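You operate a simulated robot arm through the tools that you are given. There is no shell and no other tool.

You are at the controls of a simulated robot arm. One attempt, no reset.

JOB
Load the clamped strip to 30 N: red tray if it parts, green tray if it holds.
Fine: Wind the wheel back to zero before the clamps go up.

Only the result counts: the job must be done as asked and must still hold three seconds after the hand-in. Knocking over, shifting, dropping, spilling or breaking anything else fails it.

ROBOT AND FRAMES
A 6-joint arm with a two-finger parallel gripper, fixed in place. Base frame: the origin is on the floor under the middle of its stand, x ahead of it, y to its left, z up; the work surface is at about z = 0.8. Units: m, degrees, N and s.
It reaches about 1.313 m from its shoulder. Its first joint turns from -166.0 to 166.0 degrees. Payload 3.43 kg.
The TCP is the grasp point between the finger pads, 0.034 m short of the fingertips. In the tool frame z runs along the fingers and y along their closing line. The gripper opens to 0.128 m. The fingers are 0.024 m wide and 0.012 m thick; the gripper's body (0.048 by 0.13 m) begins 0.096 m behind the TCP.
Orientation is that of the tool frame in the base frame, as a unit quaternion [x, y, z, w]. With the fingers straight down and closing along the base's y, the tool's x points along the base's -x, its y along +y and its z along -z.

CONTROLS
- The arm moves only by the tool step_arm. Its arguments are lists of equal length, an entry for each row: "offset": the shift along the tool's x, y, z in m, a list of three; "rotation": the turn, a rotation vector about the tool's x, y, z in degrees, a list of three; "hand": the finger opening in m, from 0 to 0.128. In form: {"offset": [[tx, ty, tz], ...], "rotation": [[ax, ay, az], ...], "hand": [hand, ...]}. A call has 1 to 20 rows; each row shifts and turns the commanded pose from where the row before left it, along the tool's axes as they then stand. Each row takes 0.2 s and may step no farther than 0.05 m and 8.6 degrees from the row before; otherwise, or with a gripper value out of range, the whole call is refused. A pose out of reach is approached as far as the arm can. The call stops where the force on the tool passes 90 N (or 10 N more than at its start, if that is more) or the arm is blocked; 0.2 s more then pass. Each finger travels about 0.153 m/s and halts on what it meets, pressing with about 40 N; the grip force reading is that of the motor and also rises with nothing between the fingers. The clock runs only during rows and for 0.2 s after the last one: add rows that do not move to give the fingers time. The reply holds the time, the measured pose of the TCP, the force on the tool along the base axes, the opening and the grip force, in the units named above and with some noise, with the torque about the TCP (base axes, N m) and any sound that the robot's microphone picked up, and new pictures: "pictures" is both (left out), scene, wrist or none.
- Cameras (640 x 400 px; columns grow to the right, rows downward): "scene" is fixed at [0.4018, -0.499, 1.4141]; the picture's right is [1.00, 0.02, 0.00], its down [0.01, -0.41, -0.91] and it looks along [-0.01, 0.91, -0.41] (base axes); focal length 370 px, centre (320, 200). "wrist" rides on the gripper at [0.076, -0.011, -0.16] in the tool frame; the picture's right is [0.15, 0.99, 0.00], its down [-0.88, 0.13, -0.46] and it looks along [-0.45, 0.07, 0.89] (tool axes); focal length 234 px, centre (320, 200). There is no depth. A picture from a camera that has moved, and an enlarged one, comes with that camera's place and axes in the base frame and with its lens.
- close_up(camera, box): a new picture of the part [left, top, right, bottom] of that camera's present view, enlarged. The clock stands still meanwhile.
- job_done(): hands the job in; it is judged then, once.

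Places have to be worked out from the pictures, the camera data and where the tool is seen. Open the gripper and draw the arm clear of the work before you hand the job in, unless the task says otherwise.

The tools are called after ">>>" as name(argument=value, ...) on one line, values as JSON. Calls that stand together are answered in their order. step_arm: Moves the arm, as the interface text tells. Its arguments: {"type":"object","properties":{"offset":{"type":"array","items":{"type":"array","items":{"type":"number"}}},"rotation":{"type":"array","items":{"type":"array","items":{"type":"number"}}},"hand":{"type":"array","items":{"type":"number"}},"pictures":{"type":"string","enum":["both","scene","wrist","none"]}},"required":["offset","rotation","hand"]} The other tools are called the same way: close_up (camera, box) takes an enlarged picture of a part of a camera's view; job_done () hands the job in.

At the start:

```text
time_s: 0.0
ee_pos: [0.4002, 0.4162, 1.1588]
orientation: [0.0, 1.0, 0.001, 0.001]
wrist_force: [-0.7, 0.1, -0.4]
moment: [-0.01, -0.02, 0.01]
finger_gap: 0.1281
grip_force: 0.1
```

scene: 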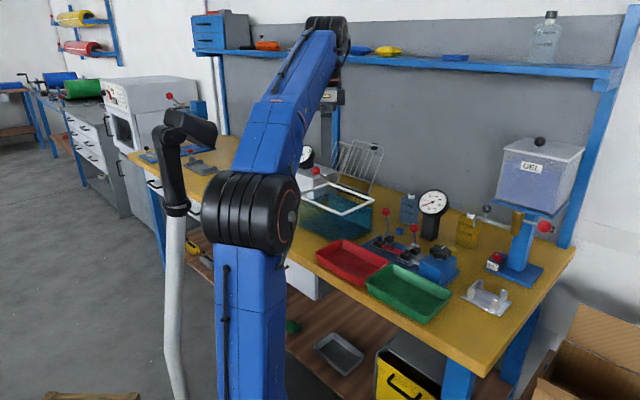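
wrist: 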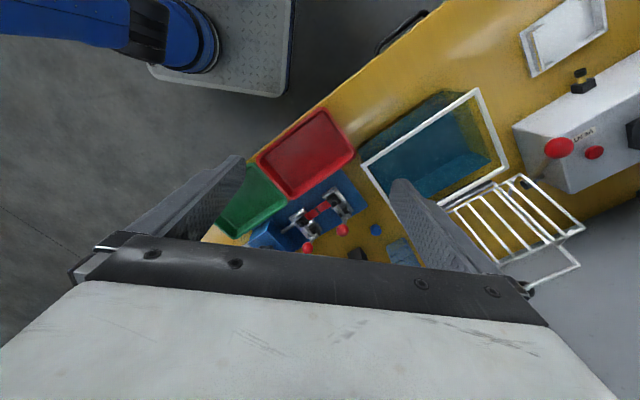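

I'll start by looking at the tester up close in both cameras before I move anything.

>>> close_up(camera="scene", box=[310, 170, 530, 330])

>>> close_up(camera="wrist", box=[200, 100, 440, 280])

>>> close_up(camera="scene", box=[360, 180, 470, 290])

```text
2.50 times, centred on (420, 250) of scene
camera zoom: at [0.4018, -0.499, 1.4141], right [1.0, 0.02, 0.0], down [0.01, -0.41, -0.91], along [-0.01, 0.91, -0.41], focal length 926 px, centre (70, 75)
```

zoom: 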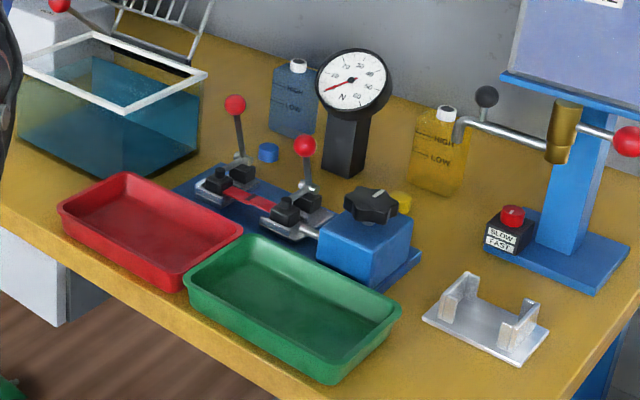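

```text
2.22 times, centred on (320, 190) of wrist
camera zoom: at [0.324, 0.4056, 1.3181], right [-0.15, 0.99, 0.0], down [0.88, 0.13, 0.46], along [0.45, 0.07, -0.89], focal length 520 px, centre (320, 222)
```

zoom: 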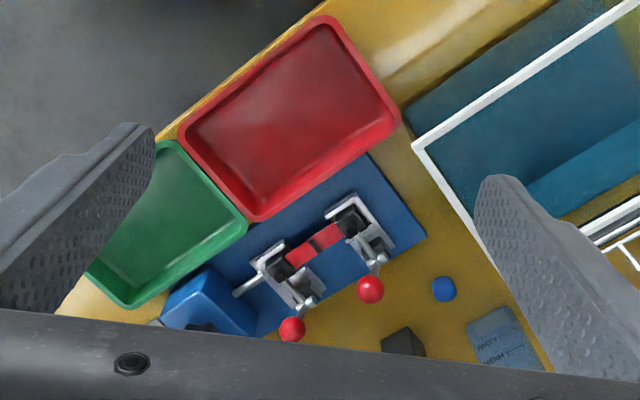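

```text
3.64 times, centred on (415, 235) of scene
camera zoom: at [0.4018, -0.499, 1.4141], right [1.0, 0.02, 0.0], down [0.01, -0.41, -0.91], along [-0.01, 0.91, -0.41], focal length 1347 px, centre (-26, 73)
```

zoom: 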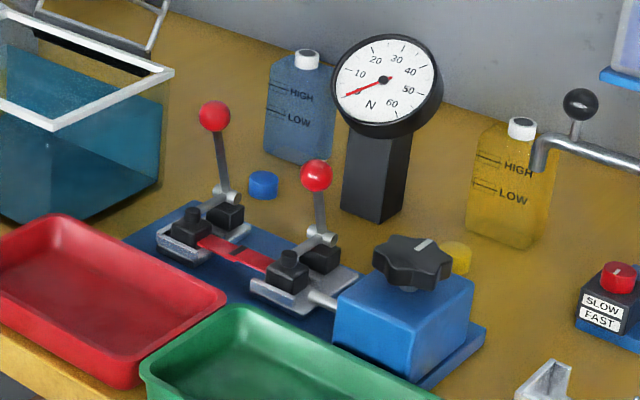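

The tester carries two toggle clamps, a strip and a star wheel, and its gauge reads about 0. I judge the wheel to be near (0.72, 0.38, 0.87) and the gauge near (0.75, 0.56, 0.93). I'll move well above the tester and yaw the camera to its front side for a better view.

>>> step_arm(offset=[[-0.0425, -0.014, 0.02], [-0.0425, -0.014, 0.02], [-0.0425, -0.014, 0.02], [-0.0425, -0.014, 0.02], [0, 0, 0], [0, 0, 0], [0, 0, 0], [0, 0, 0], [0, 0, 0], [0, 0, 0], [0, 0, 0]], rotation=[[0, 0, 0], [0, 0, 0], [0, 0, 0], [0, 0, 0], [0, 0, -8.2], [0, 0, -8.2], [0, 0, -8.2], [0, 0, -8.2], [0, 0, -8.2], [0, 0, -8.2], [0, 0, 0]], hand=[0.128, 0.128, 0.128, 0.128, 0.128, 0.128, 0.128, 0.128, 0.128, 0.128, 0.128])

```text
time_s: 2.4
ee_pos: [0.5709, 0.3606, 1.0783]
orientation: [-0.418, 0.909, 0.0, 0.0]
wrist_force: [0.1, 0.5, -0.6]
moment: [-0.02, 0.0, -0.01]
finger_gap: 0.128
grip_force: 0.2
camera wrist: at [0.5294, 0.2962, 1.2384], right [-0.85, 0.53, 0.0], down [0.48, 0.75, 0.46], along [0.24, 0.39, -0.89], focal length 234 px, centre (320, 200)
```

scene: 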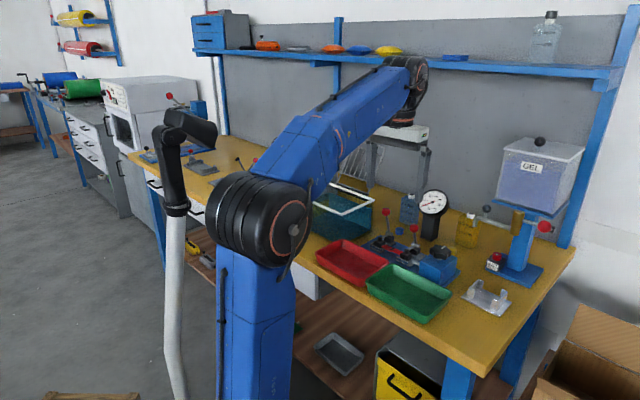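
wrist: 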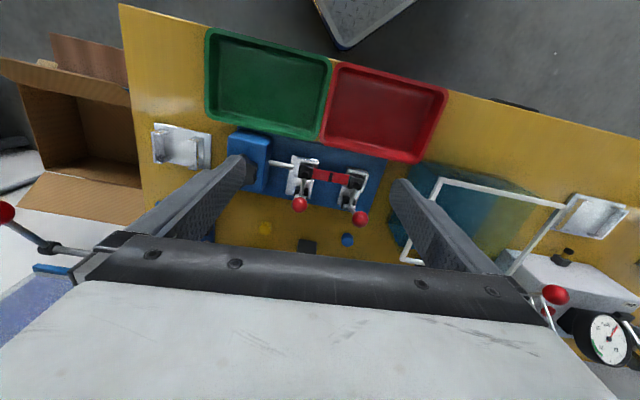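

I now have a top view of the tester, so I'll enlarge the clamps, wheel and trays.

>>> close_up(camera="wrist", box=[220, 120, 400, 250])

>>> close_up(camera="scene", box=[370, 180, 470, 290])

>>> close_up(camera="scene", box=[360, 225, 430, 270])

```text
3.08 times, centred on (310, 185) of wrist
camera zoom: at [0.5294, 0.2962, 1.2384], right [-0.85, 0.53, 0.0], down [0.48, 0.75, 0.46], along [0.24, 0.39, -0.89], focal length 720 px, centre (351, 246)
```

zoom: 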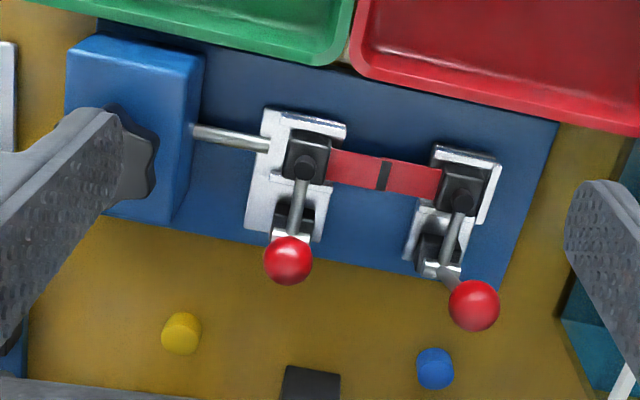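

```text
3.64 times, centred on (420, 235) of scene
camera zoom: at [0.4018, -0.499, 1.4141], right [1.0, 0.02, 0.0], down [0.01, -0.41, -0.91], along [-0.01, 0.91, -0.41], focal length 1347 px, centre (-44, 73)
```

zoom: 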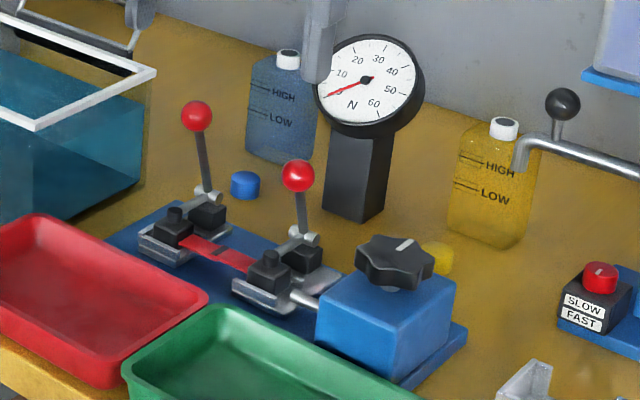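

```text
8.89 times, centred on (395, 248) of scene
camera zoom: at [0.4018, -0.499, 1.4141], right [1.0, 0.02, 0.0], down [0.01, -0.41, -0.91], along [-0.01, 0.91, -0.41], focal length 3292 px, centre (-347, -222)
```

zoom: 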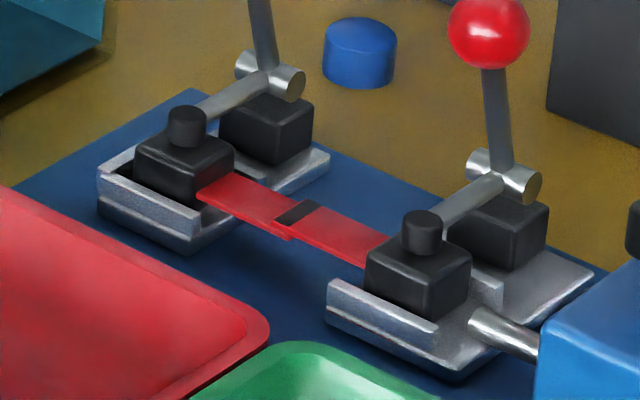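

Each clamp's handle stands upright from a rear pivot, with an arm and foot pressing forward onto the strip, so pushing a ball backward lifts its clamp. The wheel is around (0.705, 0.342, 0.89), and I'll move above it at a safe height to see it between the fingers.

>>> step_arm(offset=[[-0.0243, -0.0381, 0.01], [-0.0243, -0.0381, 0.01], [-0.0243, -0.0381, 0.01], [0, 0, 0]], rotation=[[0, 0, 0], [0, 0, 0], [0, 0, 0], [0, 0, 0]], hand=[0.128, 0.128, 0.128, 0.128])

```text
time_s: 3.4
ee_pos: [0.7062, 0.3397, 1.0498]
orientation: [-0.416, 0.909, 0.001, 0.002]
wrist_force: [-0.4, -0.2, 0.0]
moment: [-0.01, 0.0, 0.0]
finger_gap: 0.128
grip_force: 0.1
camera wrist: at [0.6635, 0.2756, 1.2093], right [-0.84, 0.54, 0.0], down [0.48, 0.75, 0.46], along [0.25, 0.39, -0.89], focal length 234 px, centre (320, 200)
```

scene: 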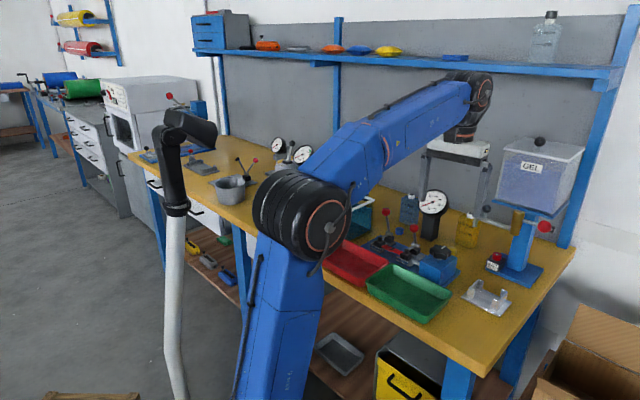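
wrist: 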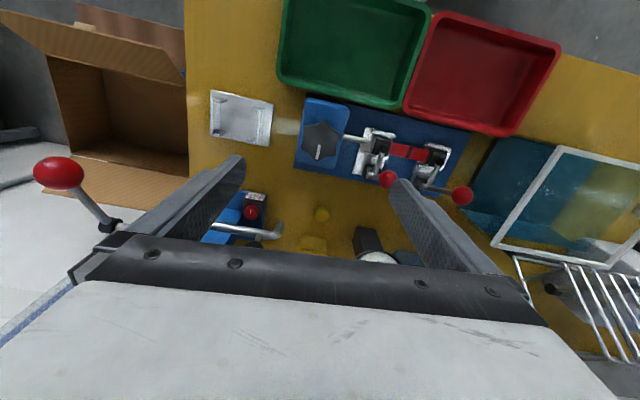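

The wheel is clear at (320, 145) in the wrist view. I'll enlarge both views to fix its position and mark.

>>> close_up(camera="wrist", box=[280, 80, 480, 205])

>>> close_up(camera="wrist", box=[285, 90, 365, 190])

>>> close_up(camera="scene", box=[405, 180, 465, 280])

```text
3.20 times, centred on (380, 142) of wrist
camera zoom: at [0.6635, 0.2756, 1.2093], right [-0.84, 0.54, 0.0], down [0.48, 0.75, 0.46], along [0.25, 0.39, -0.89], focal length 749 px, centre (128, 384)
```

zoom: 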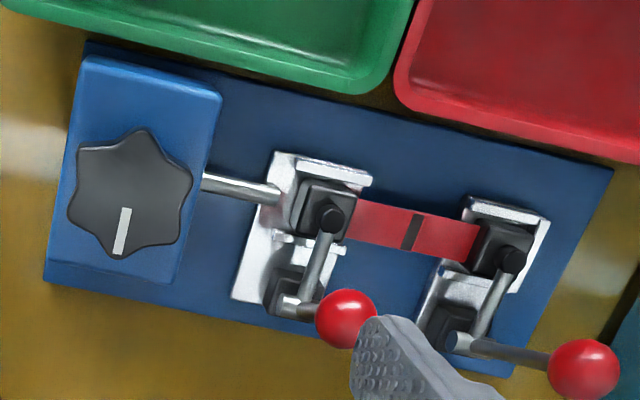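

```text
4.00 times, centred on (325, 140) of wrist
camera zoom: at [0.6635, 0.2756, 1.2093], right [-0.84, 0.54, 0.0], down [0.48, 0.75, 0.46], along [0.25, 0.39, -0.89], focal length 937 px, centre (300, 440)
```

zoom: 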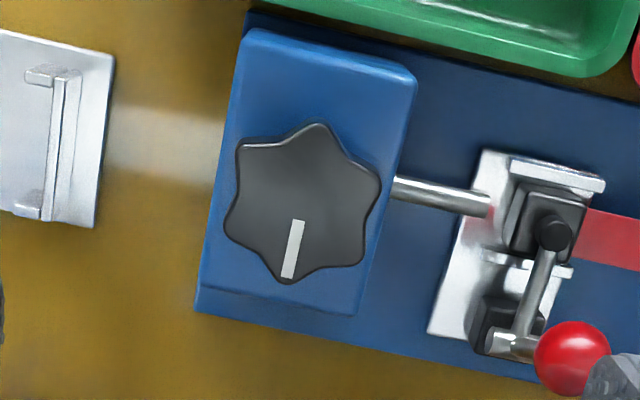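

```text
4.00 times, centred on (435, 230) of scene
camera zoom: at [0.4018, -0.499, 1.4141], right [1.0, 0.02, 0.0], down [0.01, -0.41, -0.91], along [-0.01, 0.91, -0.41], focal length 1481 px, centre (-140, 80)
```

zoom: 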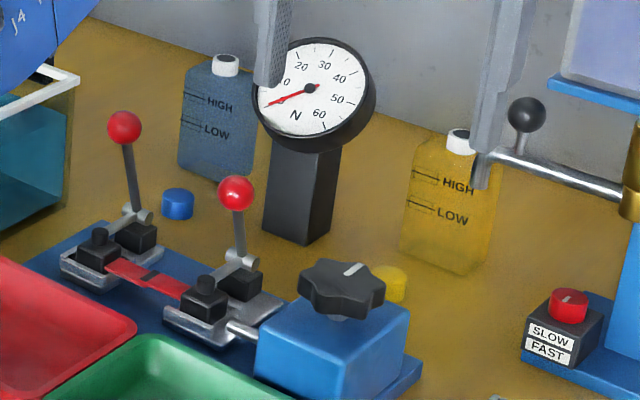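

The wheel has six lobes, with its top at about (0.703, 0.338, 0.892), and the mark points toward the back at about 47° in base. The fingers are already lined up with two opposite valleys, so I'll narrow the opening and come partway down to check centring.

>>> step_arm(offset=[[0.0035, 0.001, 0.03], [0, 0, 0.03], [0, 0, 0.03], [0, 0, 0]], rotation=[[0, 0, 0], [0, 0, 0], [0, 0, 0], [0, 0, 0]], hand=[0.09, 0.09, 0.09, 0.09])

>>> close_up(camera="wrist", box=[220, 100, 420, 240])

>>> close_up(camera="scene", box=[400, 170, 480, 280])

```text
time_s: 4.4
ee_pos: [0.7009, 0.3387, 0.9591]
orientation: [-0.417, 0.909, 0.001, 0.001]
wrist_force: [-0.2, -0.1, -0.1]
moment: [0.0, 0.02, -0.01]
finger_gap: 0.0899
grip_force: 0.1
camera wrist: at [0.6596, 0.2743, 1.1189], right [-0.84, 0.54, 0.0], down [0.48, 0.75, 0.46], along [0.25, 0.39, -0.89], focal length 234 px, centre (320, 200)
```

scene: 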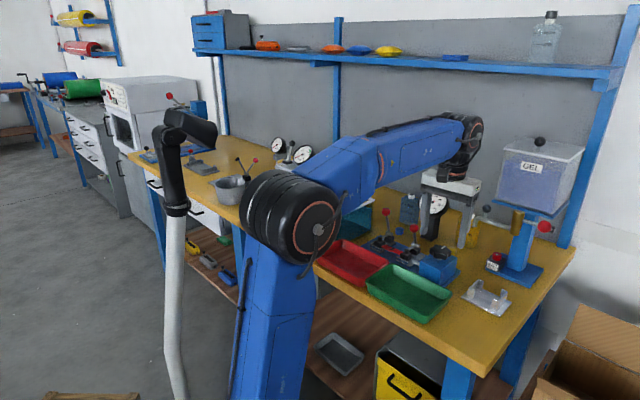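
wrist: 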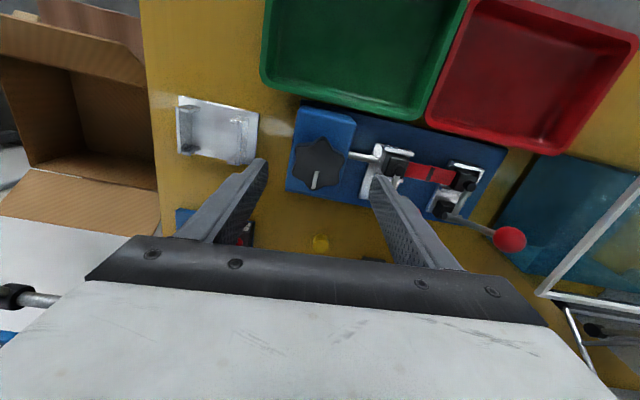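

```text
2.86 times, centred on (320, 170) of wrist
camera zoom: at [0.6596, 0.2743, 1.1189], right [-0.84, 0.54, 0.0], down [0.48, 0.75, 0.46], along [0.25, 0.39, -0.89], focal length 669 px, centre (320, 286)
```

zoom: 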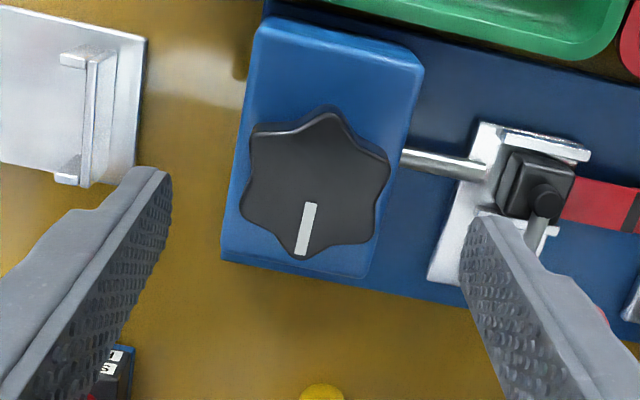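

```text
3.64 times, centred on (440, 225) of scene
camera zoom: at [0.4018, -0.499, 1.4141], right [1.0, 0.02, 0.0], down [0.01, -0.41, -0.91], along [-0.01, 0.91, -0.41], focal length 1347 px, centre (-116, 109)
```

zoom: 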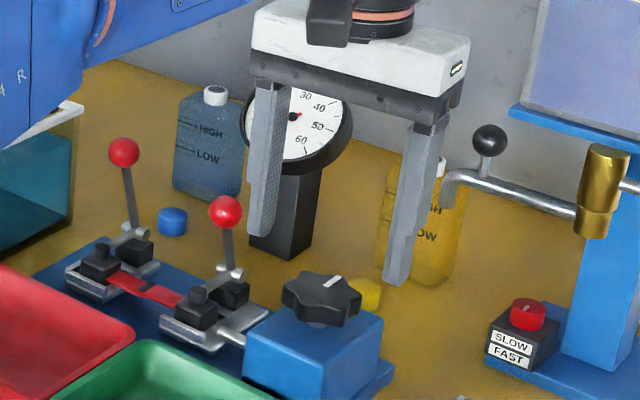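

The wheel centre works out to (0.702, 0.339), within 1–2 mm of the TCP. I'll go down until the fingertips are level with the wheel's underside (about z 0.873), then close on it.

>>> step_arm(offset=[[-0.001, 0, 0.027], [0, 0, 0.026], [0, 0, 0]], rotation=[[0, 0, 0], [0, 0, 0], [0, 0, 0]], hand=[0.09, 0.09, 0.09])

>>> close_up(camera="wrist", box=[220, 100, 420, 240])

>>> close_up(camera="scene", box=[400, 190, 480, 290])

```text
time_s: 5.2
ee_pos: [0.7032, 0.3404, 0.9071]
orientation: [-0.417, 0.909, 0.001, 0.001]
wrist_force: [-0.6, 0.6, -0.8]
moment: [0.0, 0.0, 0.0]
finger_gap: 0.0902
grip_force: 0.0
camera wrist: at [0.6608, 0.2758, 1.066], right [-0.84, 0.54, 0.0], down [0.48, 0.75, 0.46], along [0.25, 0.39, -0.89], focal length 234 px, centre (320, 200)
```

scene: 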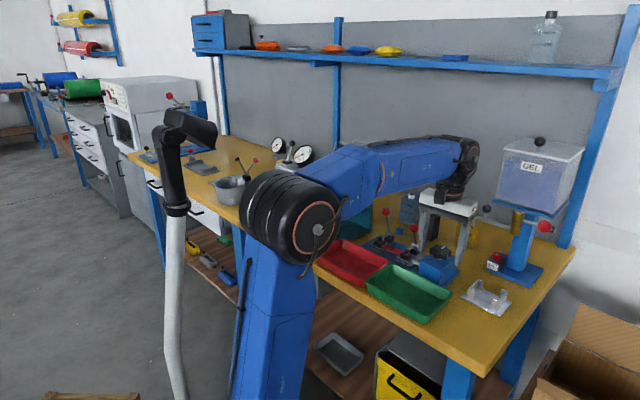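
wrist: 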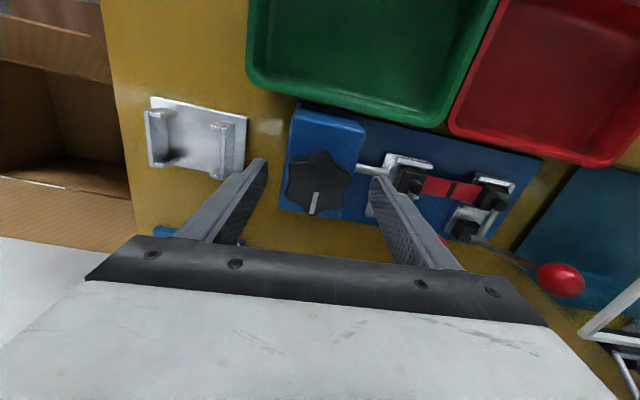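

```text
2.86 times, centred on (320, 170) of wrist
camera zoom: at [0.6608, 0.2758, 1.066], right [-0.84, 0.54, 0.0], down [0.48, 0.75, 0.46], along [0.25, 0.39, -0.89], focal length 669 px, centre (320, 286)
```

zoom: 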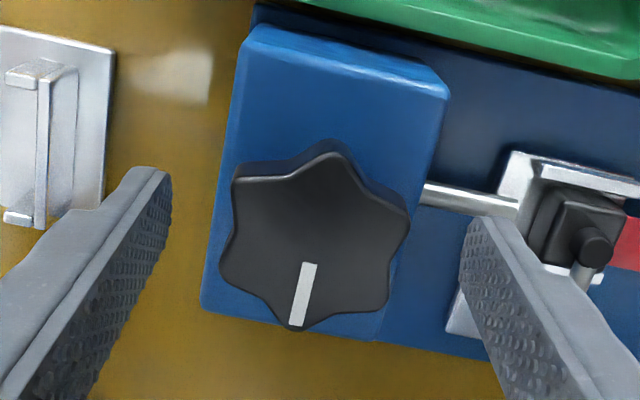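

```text
4.00 times, centred on (440, 240) of scene
camera zoom: at [0.4018, -0.499, 1.4141], right [1.0, 0.02, 0.0], down [0.01, -0.41, -0.91], along [-0.01, 0.91, -0.41], focal length 1481 px, centre (-160, 40)
```

zoom: 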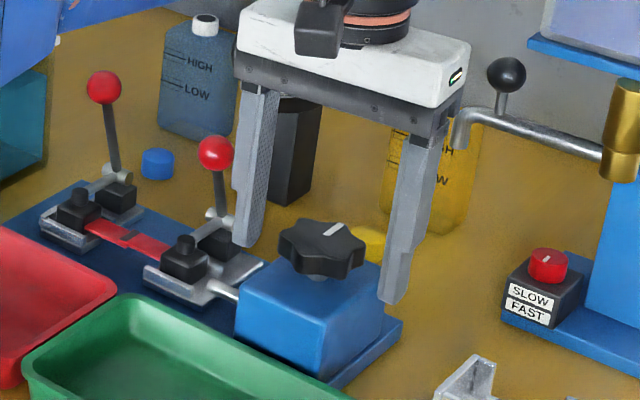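

The fingertips straddle the wheel, and the box top is at about z 0.85, so they clear it. I'll close the fingers on the wheel.

>>> step_arm(offset=[[0, 0, 0], [0, 0, 0], [0, 0, 0]], rotation=[[0, 0, 0], [0, 0, 0], [0, 0, 0]], hand=[0.04, 0.03, 0.03])

>>> close_up(camera="wrist", box=[220, 100, 420, 240])

```text
time_s: 6.0
ee_pos: [0.7044, 0.3386, 0.9068]
orientation: [-0.416, 0.91, -0.001, 0.001]
wrist_force: [22.6, -18.9, 0.9]
moment: [-0.89, -0.31, 0.07]
finger_gap: 0.0537
grip_force: 45.3
camera wrist: at [0.6621, 0.2744, 1.066], right [-0.84, 0.54, 0.0], down [0.48, 0.75, 0.46], along [0.25, 0.39, -0.89], focal length 234 px, centre (320, 200)
```

scene: 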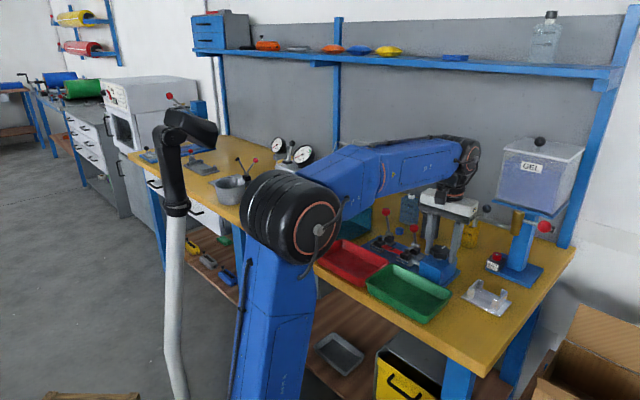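
wrist: 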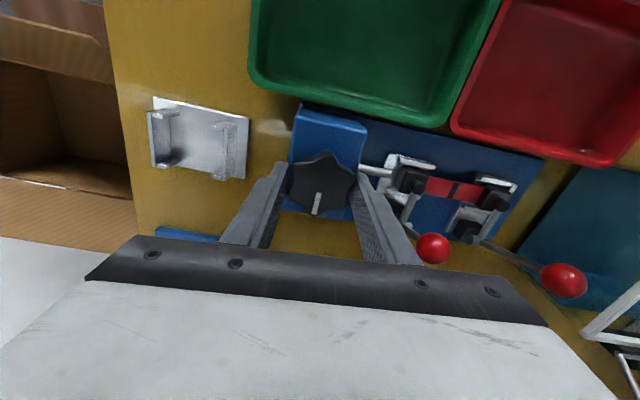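

```text
2.86 times, centred on (320, 170) of wrist
camera zoom: at [0.6621, 0.2744, 1.066], right [-0.84, 0.54, 0.0], down [0.48, 0.75, 0.46], along [0.25, 0.39, -0.89], focal length 669 px, centre (320, 286)
```

zoom: 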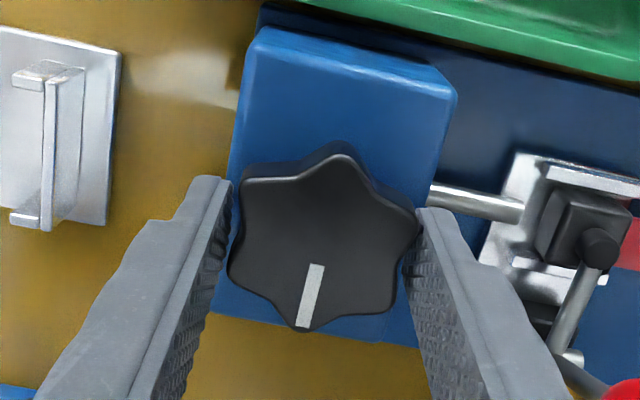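

The grip is on with a 53.7 mm gap, but 29 N of side force shows the wheel sits about 2 mm further along +u. I'll shift the commanded pose toward it to relieve the side load.

>>> step_arm(offset=[[0, -0.0012, 0], [0, -0.0008, 0], [0, 0, 0]], rotation=[[0, 0, 0], [0, 0, 0], [0, 0, 0]], hand=[0.03, 0.03, 0.03], pictures="none")

```text
time_s: 6.8
ee_pos: [0.7039, 0.338, 0.9062]
orientation: [-0.417, 0.909, 0.0, 0.001]
wrist_force: [9.6, -10.1, 3.2]
moment: [-0.25, -0.02, 0.03]
finger_gap: 0.0537
grip_force: 45.1
```

The side force has halved, so I'll nudge another 1.5 mm. Then I'll try a small clockwise turn of 12° and watch the torque.

>>> step_arm(offset=[[0, -0.0015, 0], [0, 0, 0], [0, 0, 0], [0, 0, 0], [0, 0, 0]], rotation=[[0, 0, 0], [0, 0, 6], [0, 0, 6], [0, 0, 0], [0, 0, 0]], hand=[0.03, 0.03, 0.03, 0.03, 0.03])

>>> close_up(camera="wrist", box=[220, 100, 420, 240])

>>> close_up(camera="scene", box=[400, 180, 480, 280])

```text
time_s: 8.0
ee_pos: [0.7035, 0.3386, 0.9066]
orientation: [-0.319, 0.948, 0.001, 0.001]
wrist_force: [-10.1, 5.0, 6.3]
moment: [0.45, 0.58, -0.03]
finger_gap: 0.0535
grip_force: 44.5
camera wrist: at [0.6501, 0.2838, 1.066], right [-0.71, 0.7, 0.0], down [0.62, 0.64, 0.46], along [0.32, 0.33, -0.89], focal length 234 px, centre (320, 200)
```

scene: 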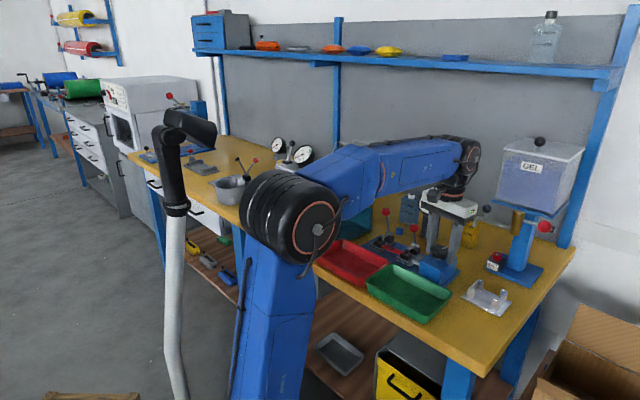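
wrist: 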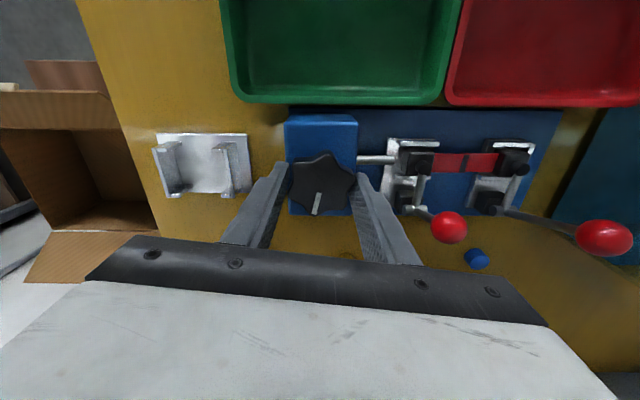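

```text
2.86 times, centred on (320, 170) of wrist
camera zoom: at [0.6501, 0.2838, 1.066], right [-0.71, 0.7, 0.0], down [0.62, 0.64, 0.46], along [0.32, 0.33, -0.89], focal length 669 px, centre (320, 286)
```

zoom: 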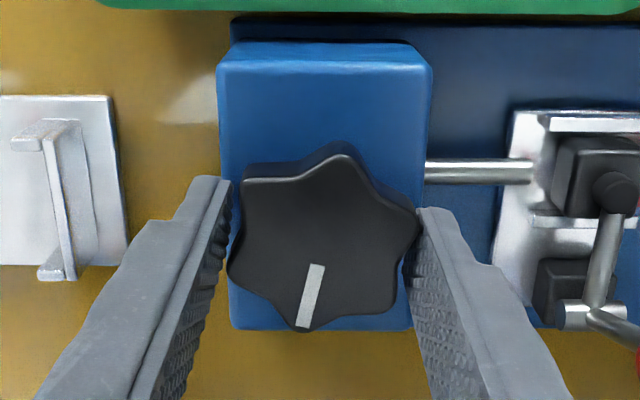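

```text
4.00 times, centred on (440, 230) of scene
camera zoom: at [0.4018, -0.499, 1.4141], right [1.0, 0.02, 0.0], down [0.01, -0.41, -0.91], along [-0.01, 0.91, -0.41], focal length 1481 px, centre (-160, 80)
```

zoom: 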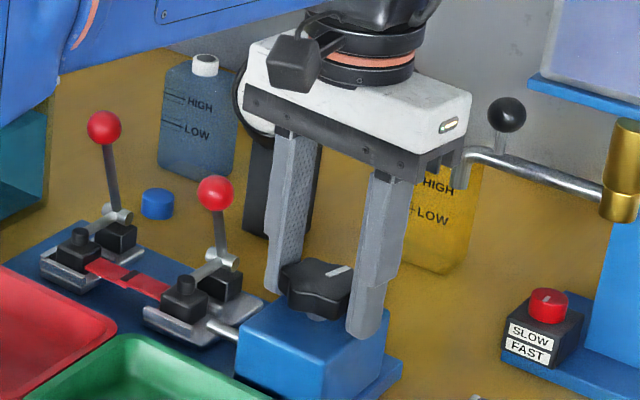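

The wheel followed the grip through the 12° turn with almost no torque. I'll release and lift straight up to read the gauge.

>>> step_arm(offset=[[0, 0, 0], [0, 0, 0], [0, 0, -0.048], [0, 0, -0.048], [0, 0, -0.048], [0, 0, 0]], rotation=[[0, 0, 0], [0, 0, 0], [0, 0, 0], [0, 0, 0], [0, 0, 0], [0, 0, 0]], hand=[0.08, 0.08, 0.08, 0.08, 0.08, 0.08])

>>> close_up(camera="scene", box=[410, 180, 460, 230])

>>> close_up(camera="wrist", box=[270, 80, 470, 220])

```text
time_s: 9.4
ee_pos: [0.7063, 0.3351, 1.0506]
orientation: [-0.319, 0.948, 0.0, 0.001]
wrist_force: [0.5, 0.3, -1.1]
moment: [0.02, 0.01, 0.02]
finger_gap: 0.0798
grip_force: 0.0
camera wrist: at [0.6519, 0.2823, 1.2103], right [-0.71, 0.7, 0.0], down [0.62, 0.64, 0.46], along [0.32, 0.33, -0.89], focal length 234 px, centre (320, 200)
```

scene: 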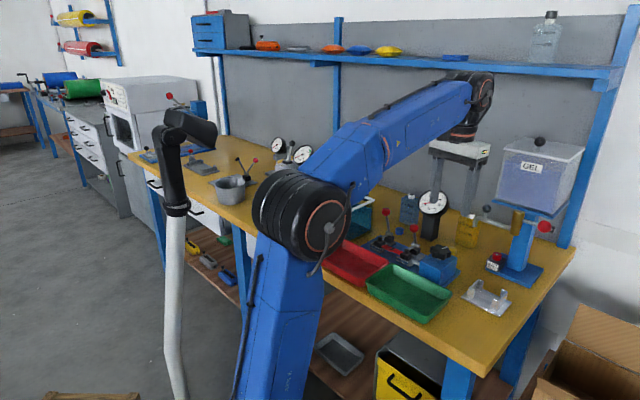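
wrist: 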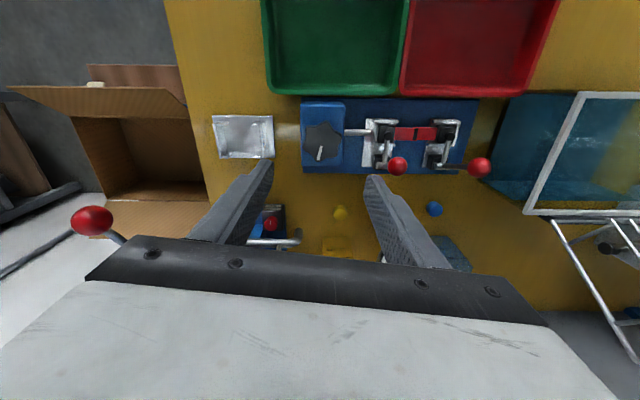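

```text
8.00 times, centred on (435, 205) of scene
camera zoom: at [0.4018, -0.499, 1.4141], right [1.0, 0.02, 0.0], down [0.01, -0.41, -0.91], along [-0.01, 0.91, -0.41], focal length 2963 px, centre (-600, 160)
```

zoom: 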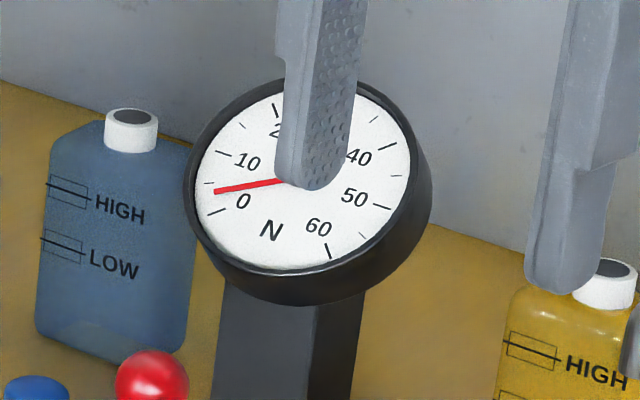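

```text
2.86 times, centred on (370, 150) of wrist
camera zoom: at [0.6519, 0.2823, 1.2103], right [-0.71, 0.7, 0.0], down [0.62, 0.64, 0.46], along [0.32, 0.33, -0.89], focal length 669 px, centre (177, 343)
```

zoom: 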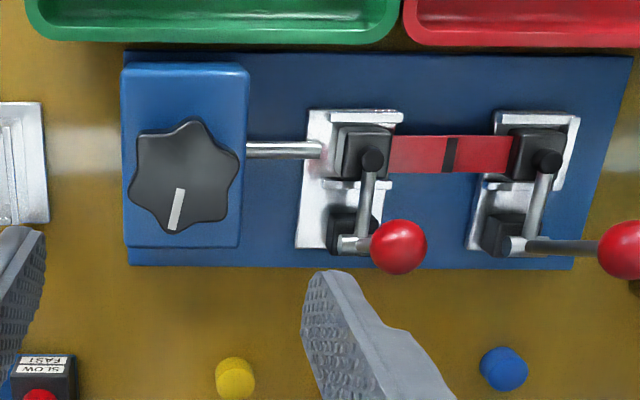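

The gauge reads about 3.7 N after 12°, so clockwise loads the strip at roughly 0.3 N per degree. I'll go back down, grip and turn a further 48°, staying well short of 30 N.

>>> step_arm(offset=[[0, 0.0008, 0.048], [0, 0, 0.048], [0, 0, 0.048], [0, 0, 0], [0, 0, 0], [0, 0, 0], [0, 0, 0], [0, 0, 0], [0, 0, 0], [0, 0, 0], [0, 0, 0], [0, 0, 0], [0, 0, 0]], rotation=[[0, 0, 0], [0, 0, 0], [0, 0, 0], [0, 0, 0], [0, 0, 0], [0, 0, 0], [0, 0, 8], [0, 0, 8], [0, 0, 8], [0, 0, 8], [0, 0, 8], [0, 0, 8], [0, 0, 0]], hand=[0.08, 0.08, 0.08, 0.08, 0.03, 0.03, 0.03, 0.03, 0.03, 0.03, 0.03, 0.03, 0.03])

>>> close_up(camera="wrist", box=[220, 100, 420, 240])

>>> close_up(camera="scene", box=[400, 180, 480, 280])

```text
time_s: 12.2
ee_pos: [0.7053, 0.3358, 0.9059]
orientation: [0.095, 0.995, -0.001, 0.0]
wrist_force: [-7.8, -22.5, -11.7]
moment: [-0.55, -0.46, 0.06]
finger_gap: 0.0531
grip_force: 44.4
camera wrist: at [0.6279, 0.3406, 1.0654], right [0.04, 1.0, 0.0], down [0.89, -0.04, 0.46], along [0.46, -0.02, -0.89], focal length 234 px, centre (320, 200)
```

scene: 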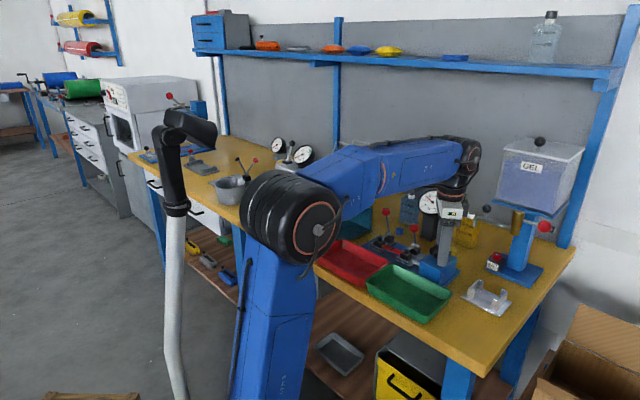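
wrist: 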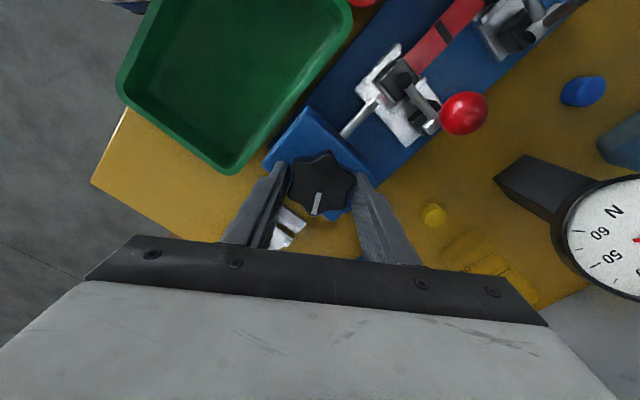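

```text
2.86 times, centred on (320, 170) of wrist
camera zoom: at [0.6279, 0.3406, 1.0654], right [0.04, 1.0, 0.0], down [0.89, -0.04, 0.46], along [0.46, -0.02, -0.89], focal length 669 px, centre (320, 286)
```

zoom: 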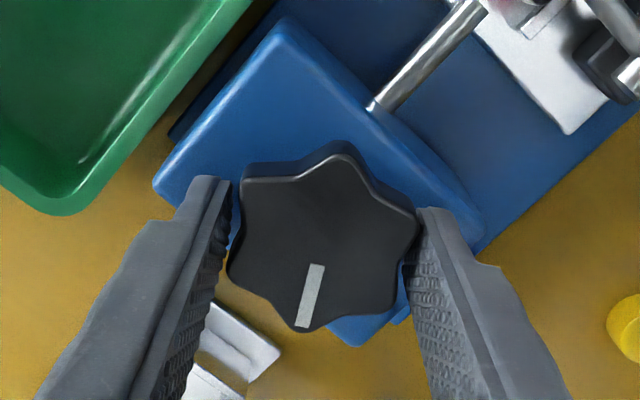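

```text
4.00 times, centred on (440, 230) of scene
camera zoom: at [0.4018, -0.499, 1.4141], right [1.0, 0.02, 0.0], down [0.01, -0.41, -0.91], along [-0.01, 0.91, -0.41], focal length 1481 px, centre (-160, 80)
```

zoom: 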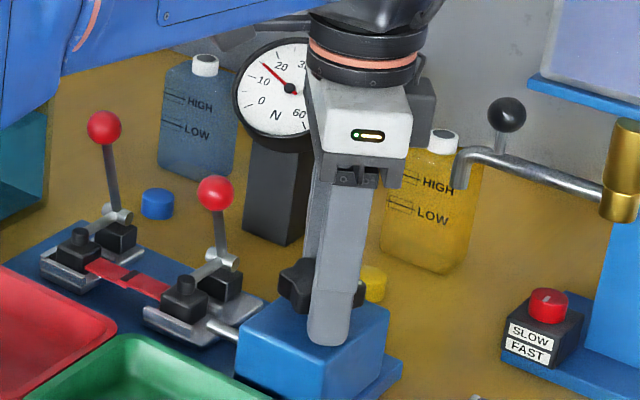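

The gauge is visible while gripping at this yaw, so I'll enlarge it before turning further.

>>> close_up(camera="scene", box=[410, 180, 460, 220])

>>> close_up(camera="wrist", box=[540, 170, 640, 310])

```text
10.00 times, centred on (435, 200) of scene
camera zoom: at [0.4018, -0.499, 1.4141], right [1.0, 0.02, 0.0], down [0.01, -0.41, -0.91], along [-0.01, 0.91, -0.41], focal length 3704 px, centre (-830, 200)
```

zoom: 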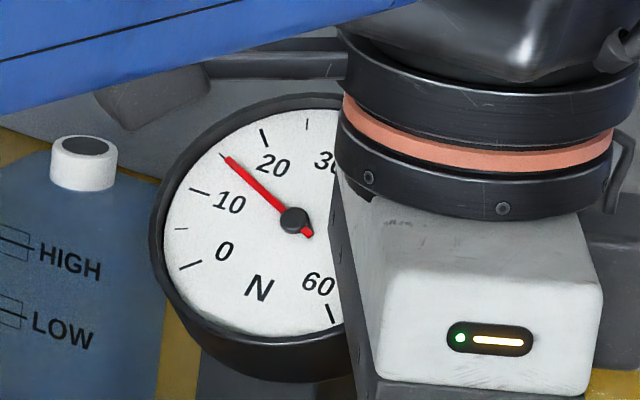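

```text
2.86 times, centred on (590, 240) of wrist
camera zoom: at [0.6279, 0.3406, 1.0654], right [0.04, 1.0, 0.0], down [0.89, -0.04, 0.46], along [0.46, -0.02, -0.89], focal length 669 px, centre (-451, 86)
```

zoom: 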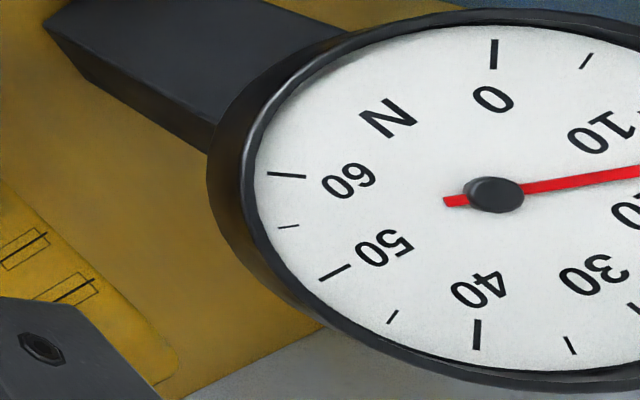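

The gauge reads 15 N at 60° total, so it is linear at 0.25 N per degree and 30 N should come at about 120°. I'll open, correct the centre by 1.8 mm, turn the open hand back 60° and re-grip, so the gauge is visible again at the end of the next turn.

>>> step_arm(offset=[[0, 0, 0], [0, 0, 0], [0.001, -0.0015, 0], [0, 0, 0], [0, 0, 0], [0, 0, 0], [0, 0, 0], [0, 0, 0], [0, 0, 0], [0, 0, 0], [0, 0, 0], [0, 0, 0], [0, 0, 0], [0, 0, 0], [0, 0, 0]], rotation=[[0, 0, 0], [0, 0, 0], [0, 0, 0], [0, 0, -7.5], [0, 0, -7.5], [0, 0, -7.5], [0, 0, -7.5], [0, 0, -7.5], [0, 0, -7.5], [0, 0, -7.5], [0, 0, -7.5], [0, 0, 0], [0, 0, 0], [0, 0, 0], [0, 0, 0]], hand=[0.076, 0.076, 0.076, 0.076, 0.076, 0.076, 0.076, 0.076, 0.076, 0.076, 0.076, 0.076, 0.03, 0.03, 0.03])

>>> close_up(camera="wrist", box=[220, 100, 420, 240])

>>> close_up(camera="scene", box=[400, 180, 480, 280])

```text
time_s: 15.4
ee_pos: [0.7034, 0.3368, 0.9062]
orientation: [-0.416, 0.909, 0.0, 0.001]
wrist_force: [-9.9, 4.6, -2.9]
moment: [0.34, 0.27, 0.01]
finger_gap: 0.0537
grip_force: 45.0
camera wrist: at [0.6614, 0.273, 1.0653], right [-0.84, 0.54, 0.0], down [0.48, 0.75, 0.46], along [0.24, 0.39, -0.89], focal length 234 px, centre (320, 200)
```

scene: 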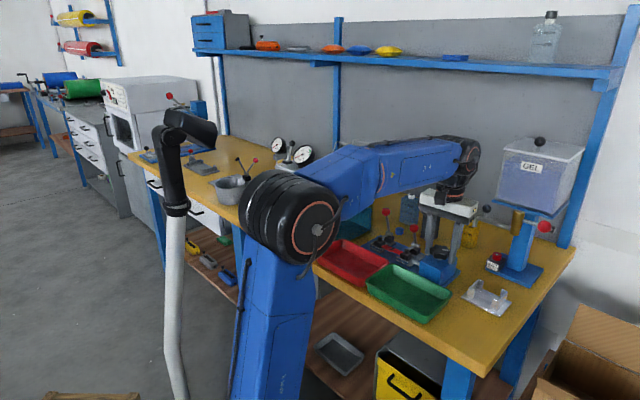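
wrist: 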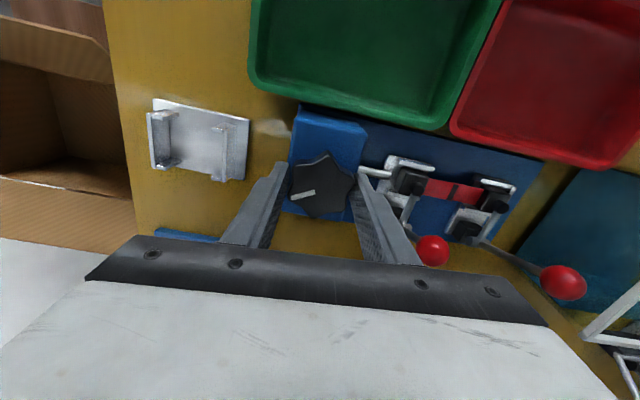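

```text
2.86 times, centred on (320, 170) of wrist
camera zoom: at [0.6614, 0.273, 1.0653], right [-0.84, 0.54, 0.0], down [0.48, 0.75, 0.46], along [0.24, 0.39, -0.89], focal length 669 px, centre (320, 286)
```

zoom: 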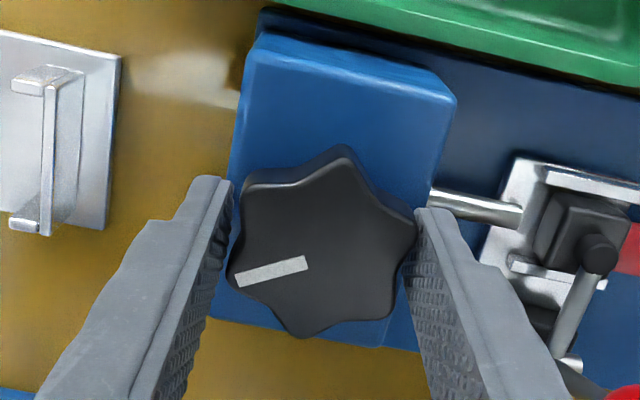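

```text
4.00 times, centred on (440, 230) of scene
camera zoom: at [0.4018, -0.499, 1.4141], right [1.0, 0.02, 0.0], down [0.01, -0.41, -0.91], along [-0.01, 0.91, -0.41], focal length 1481 px, centre (-160, 80)
```

zoom: 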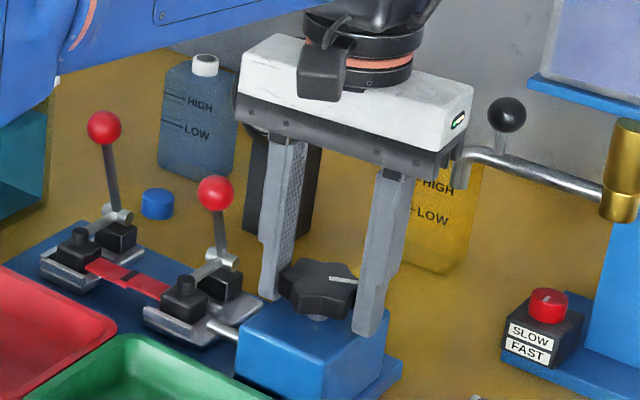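

The wheel held its place and is re-gripped with its mark 60° on. I'll turn 40° more, which should bring it to about 25 N, and listen for the strip parting.

>>> step_arm(offset=[[0, 0, 0], [0, 0, 0], [0, 0, 0], [0, 0, 0], [0, 0, 0], [0, 0, 0]], rotation=[[0, 0, 8], [0, 0, 8], [0, 0, 8], [0, 0, 8], [0, 0, 8], [0, 0, 0]], hand=[0.03, 0.03, 0.03, 0.03, 0.03, 0.03])

>>> close_up(camera="scene", box=[370, 180, 470, 280])

>>> close_up(camera="scene", box=[410, 180, 460, 220])

```text
time_s: 16.8
ee_pos: [0.7036, 0.3363, 0.9052]
orientation: [-0.079, 0.997, 0.0, 0.0]
wrist_force: [-11.1, 3.7, -7.4]
moment: [-0.13, 0.83, 0.01]
finger_gap: 0.0533
grip_force: 44.9
camera wrist: at [0.6295, 0.3145, 1.0654], right [-0.3, 0.95, 0.0], down [0.85, 0.27, 0.46], along [0.44, 0.14, -0.89], focal length 234 px, centre (320, 200)
```

scene: 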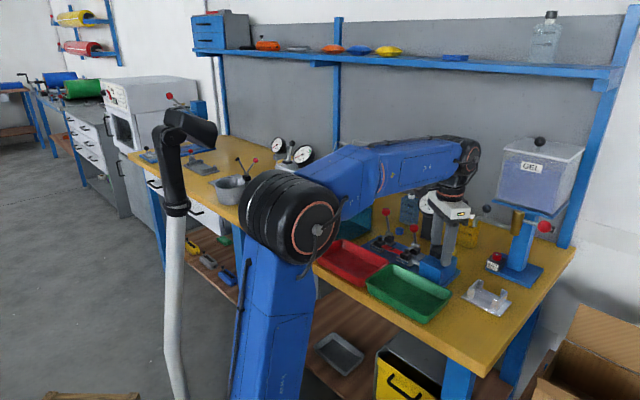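
wrist: 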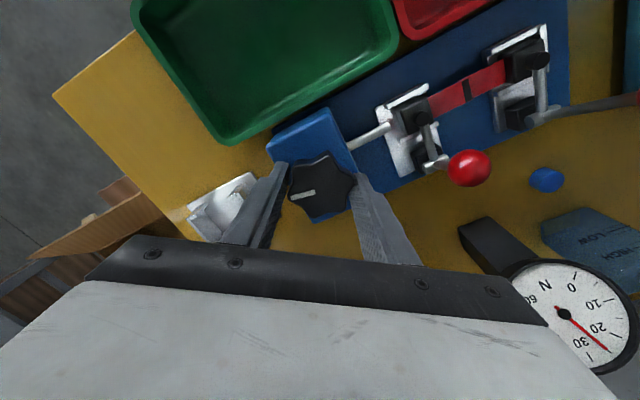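

```text
4.00 times, centred on (420, 230) of scene
camera zoom: at [0.4018, -0.499, 1.4141], right [1.0, 0.02, 0.0], down [0.01, -0.41, -0.91], along [-0.01, 0.91, -0.41], focal length 1481 px, centre (-80, 80)
```

zoom: 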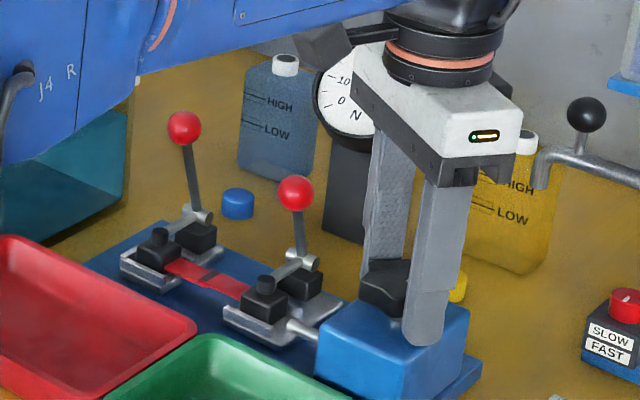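

```text
10.00 times, centred on (435, 200) of scene
camera zoom: at [0.4018, -0.499, 1.4141], right [1.0, 0.02, 0.0], down [0.01, -0.41, -0.91], along [-0.01, 0.91, -0.41], focal length 3704 px, centre (-830, 200)
```

zoom: 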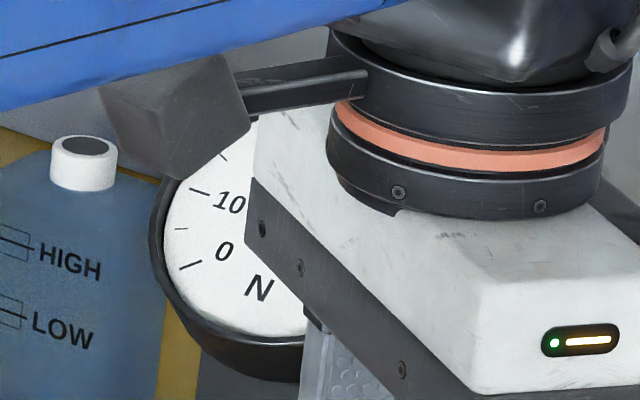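

The wrist view now shows the gauge face directly, so I'll enlarge it there.

>>> close_up(camera="wrist", box=[510, 250, 640, 380])

>>> close_up(camera="wrist", box=[380, 10, 560, 190])

```text
3.08 times, centred on (575, 315) of wrist
camera zoom: at [0.6295, 0.3145, 1.0654], right [-0.3, 0.95, 0.0], down [0.85, 0.27, 0.46], along [0.44, 0.14, -0.89], focal length 720 px, centre (-465, -154)
```

zoom: 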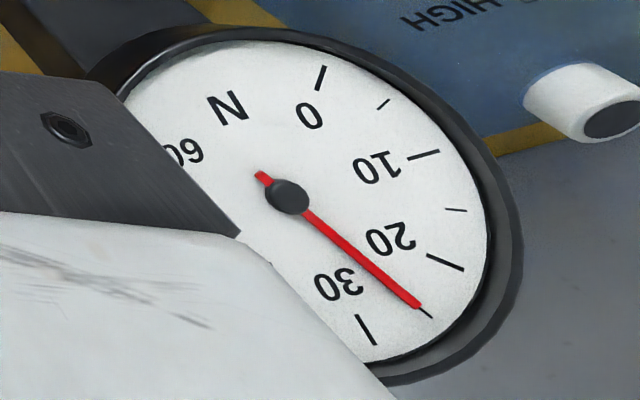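

```text
2.22 times, centred on (470, 100) of wrist
camera zoom: at [0.6295, 0.3145, 1.0654], right [-0.3, 0.95, 0.0], down [0.85, 0.27, 0.46], along [0.44, 0.14, -0.89], focal length 520 px, centre (-13, 422)
```

zoom: 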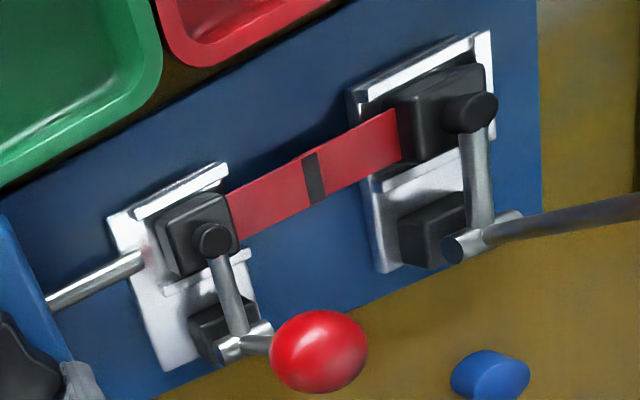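

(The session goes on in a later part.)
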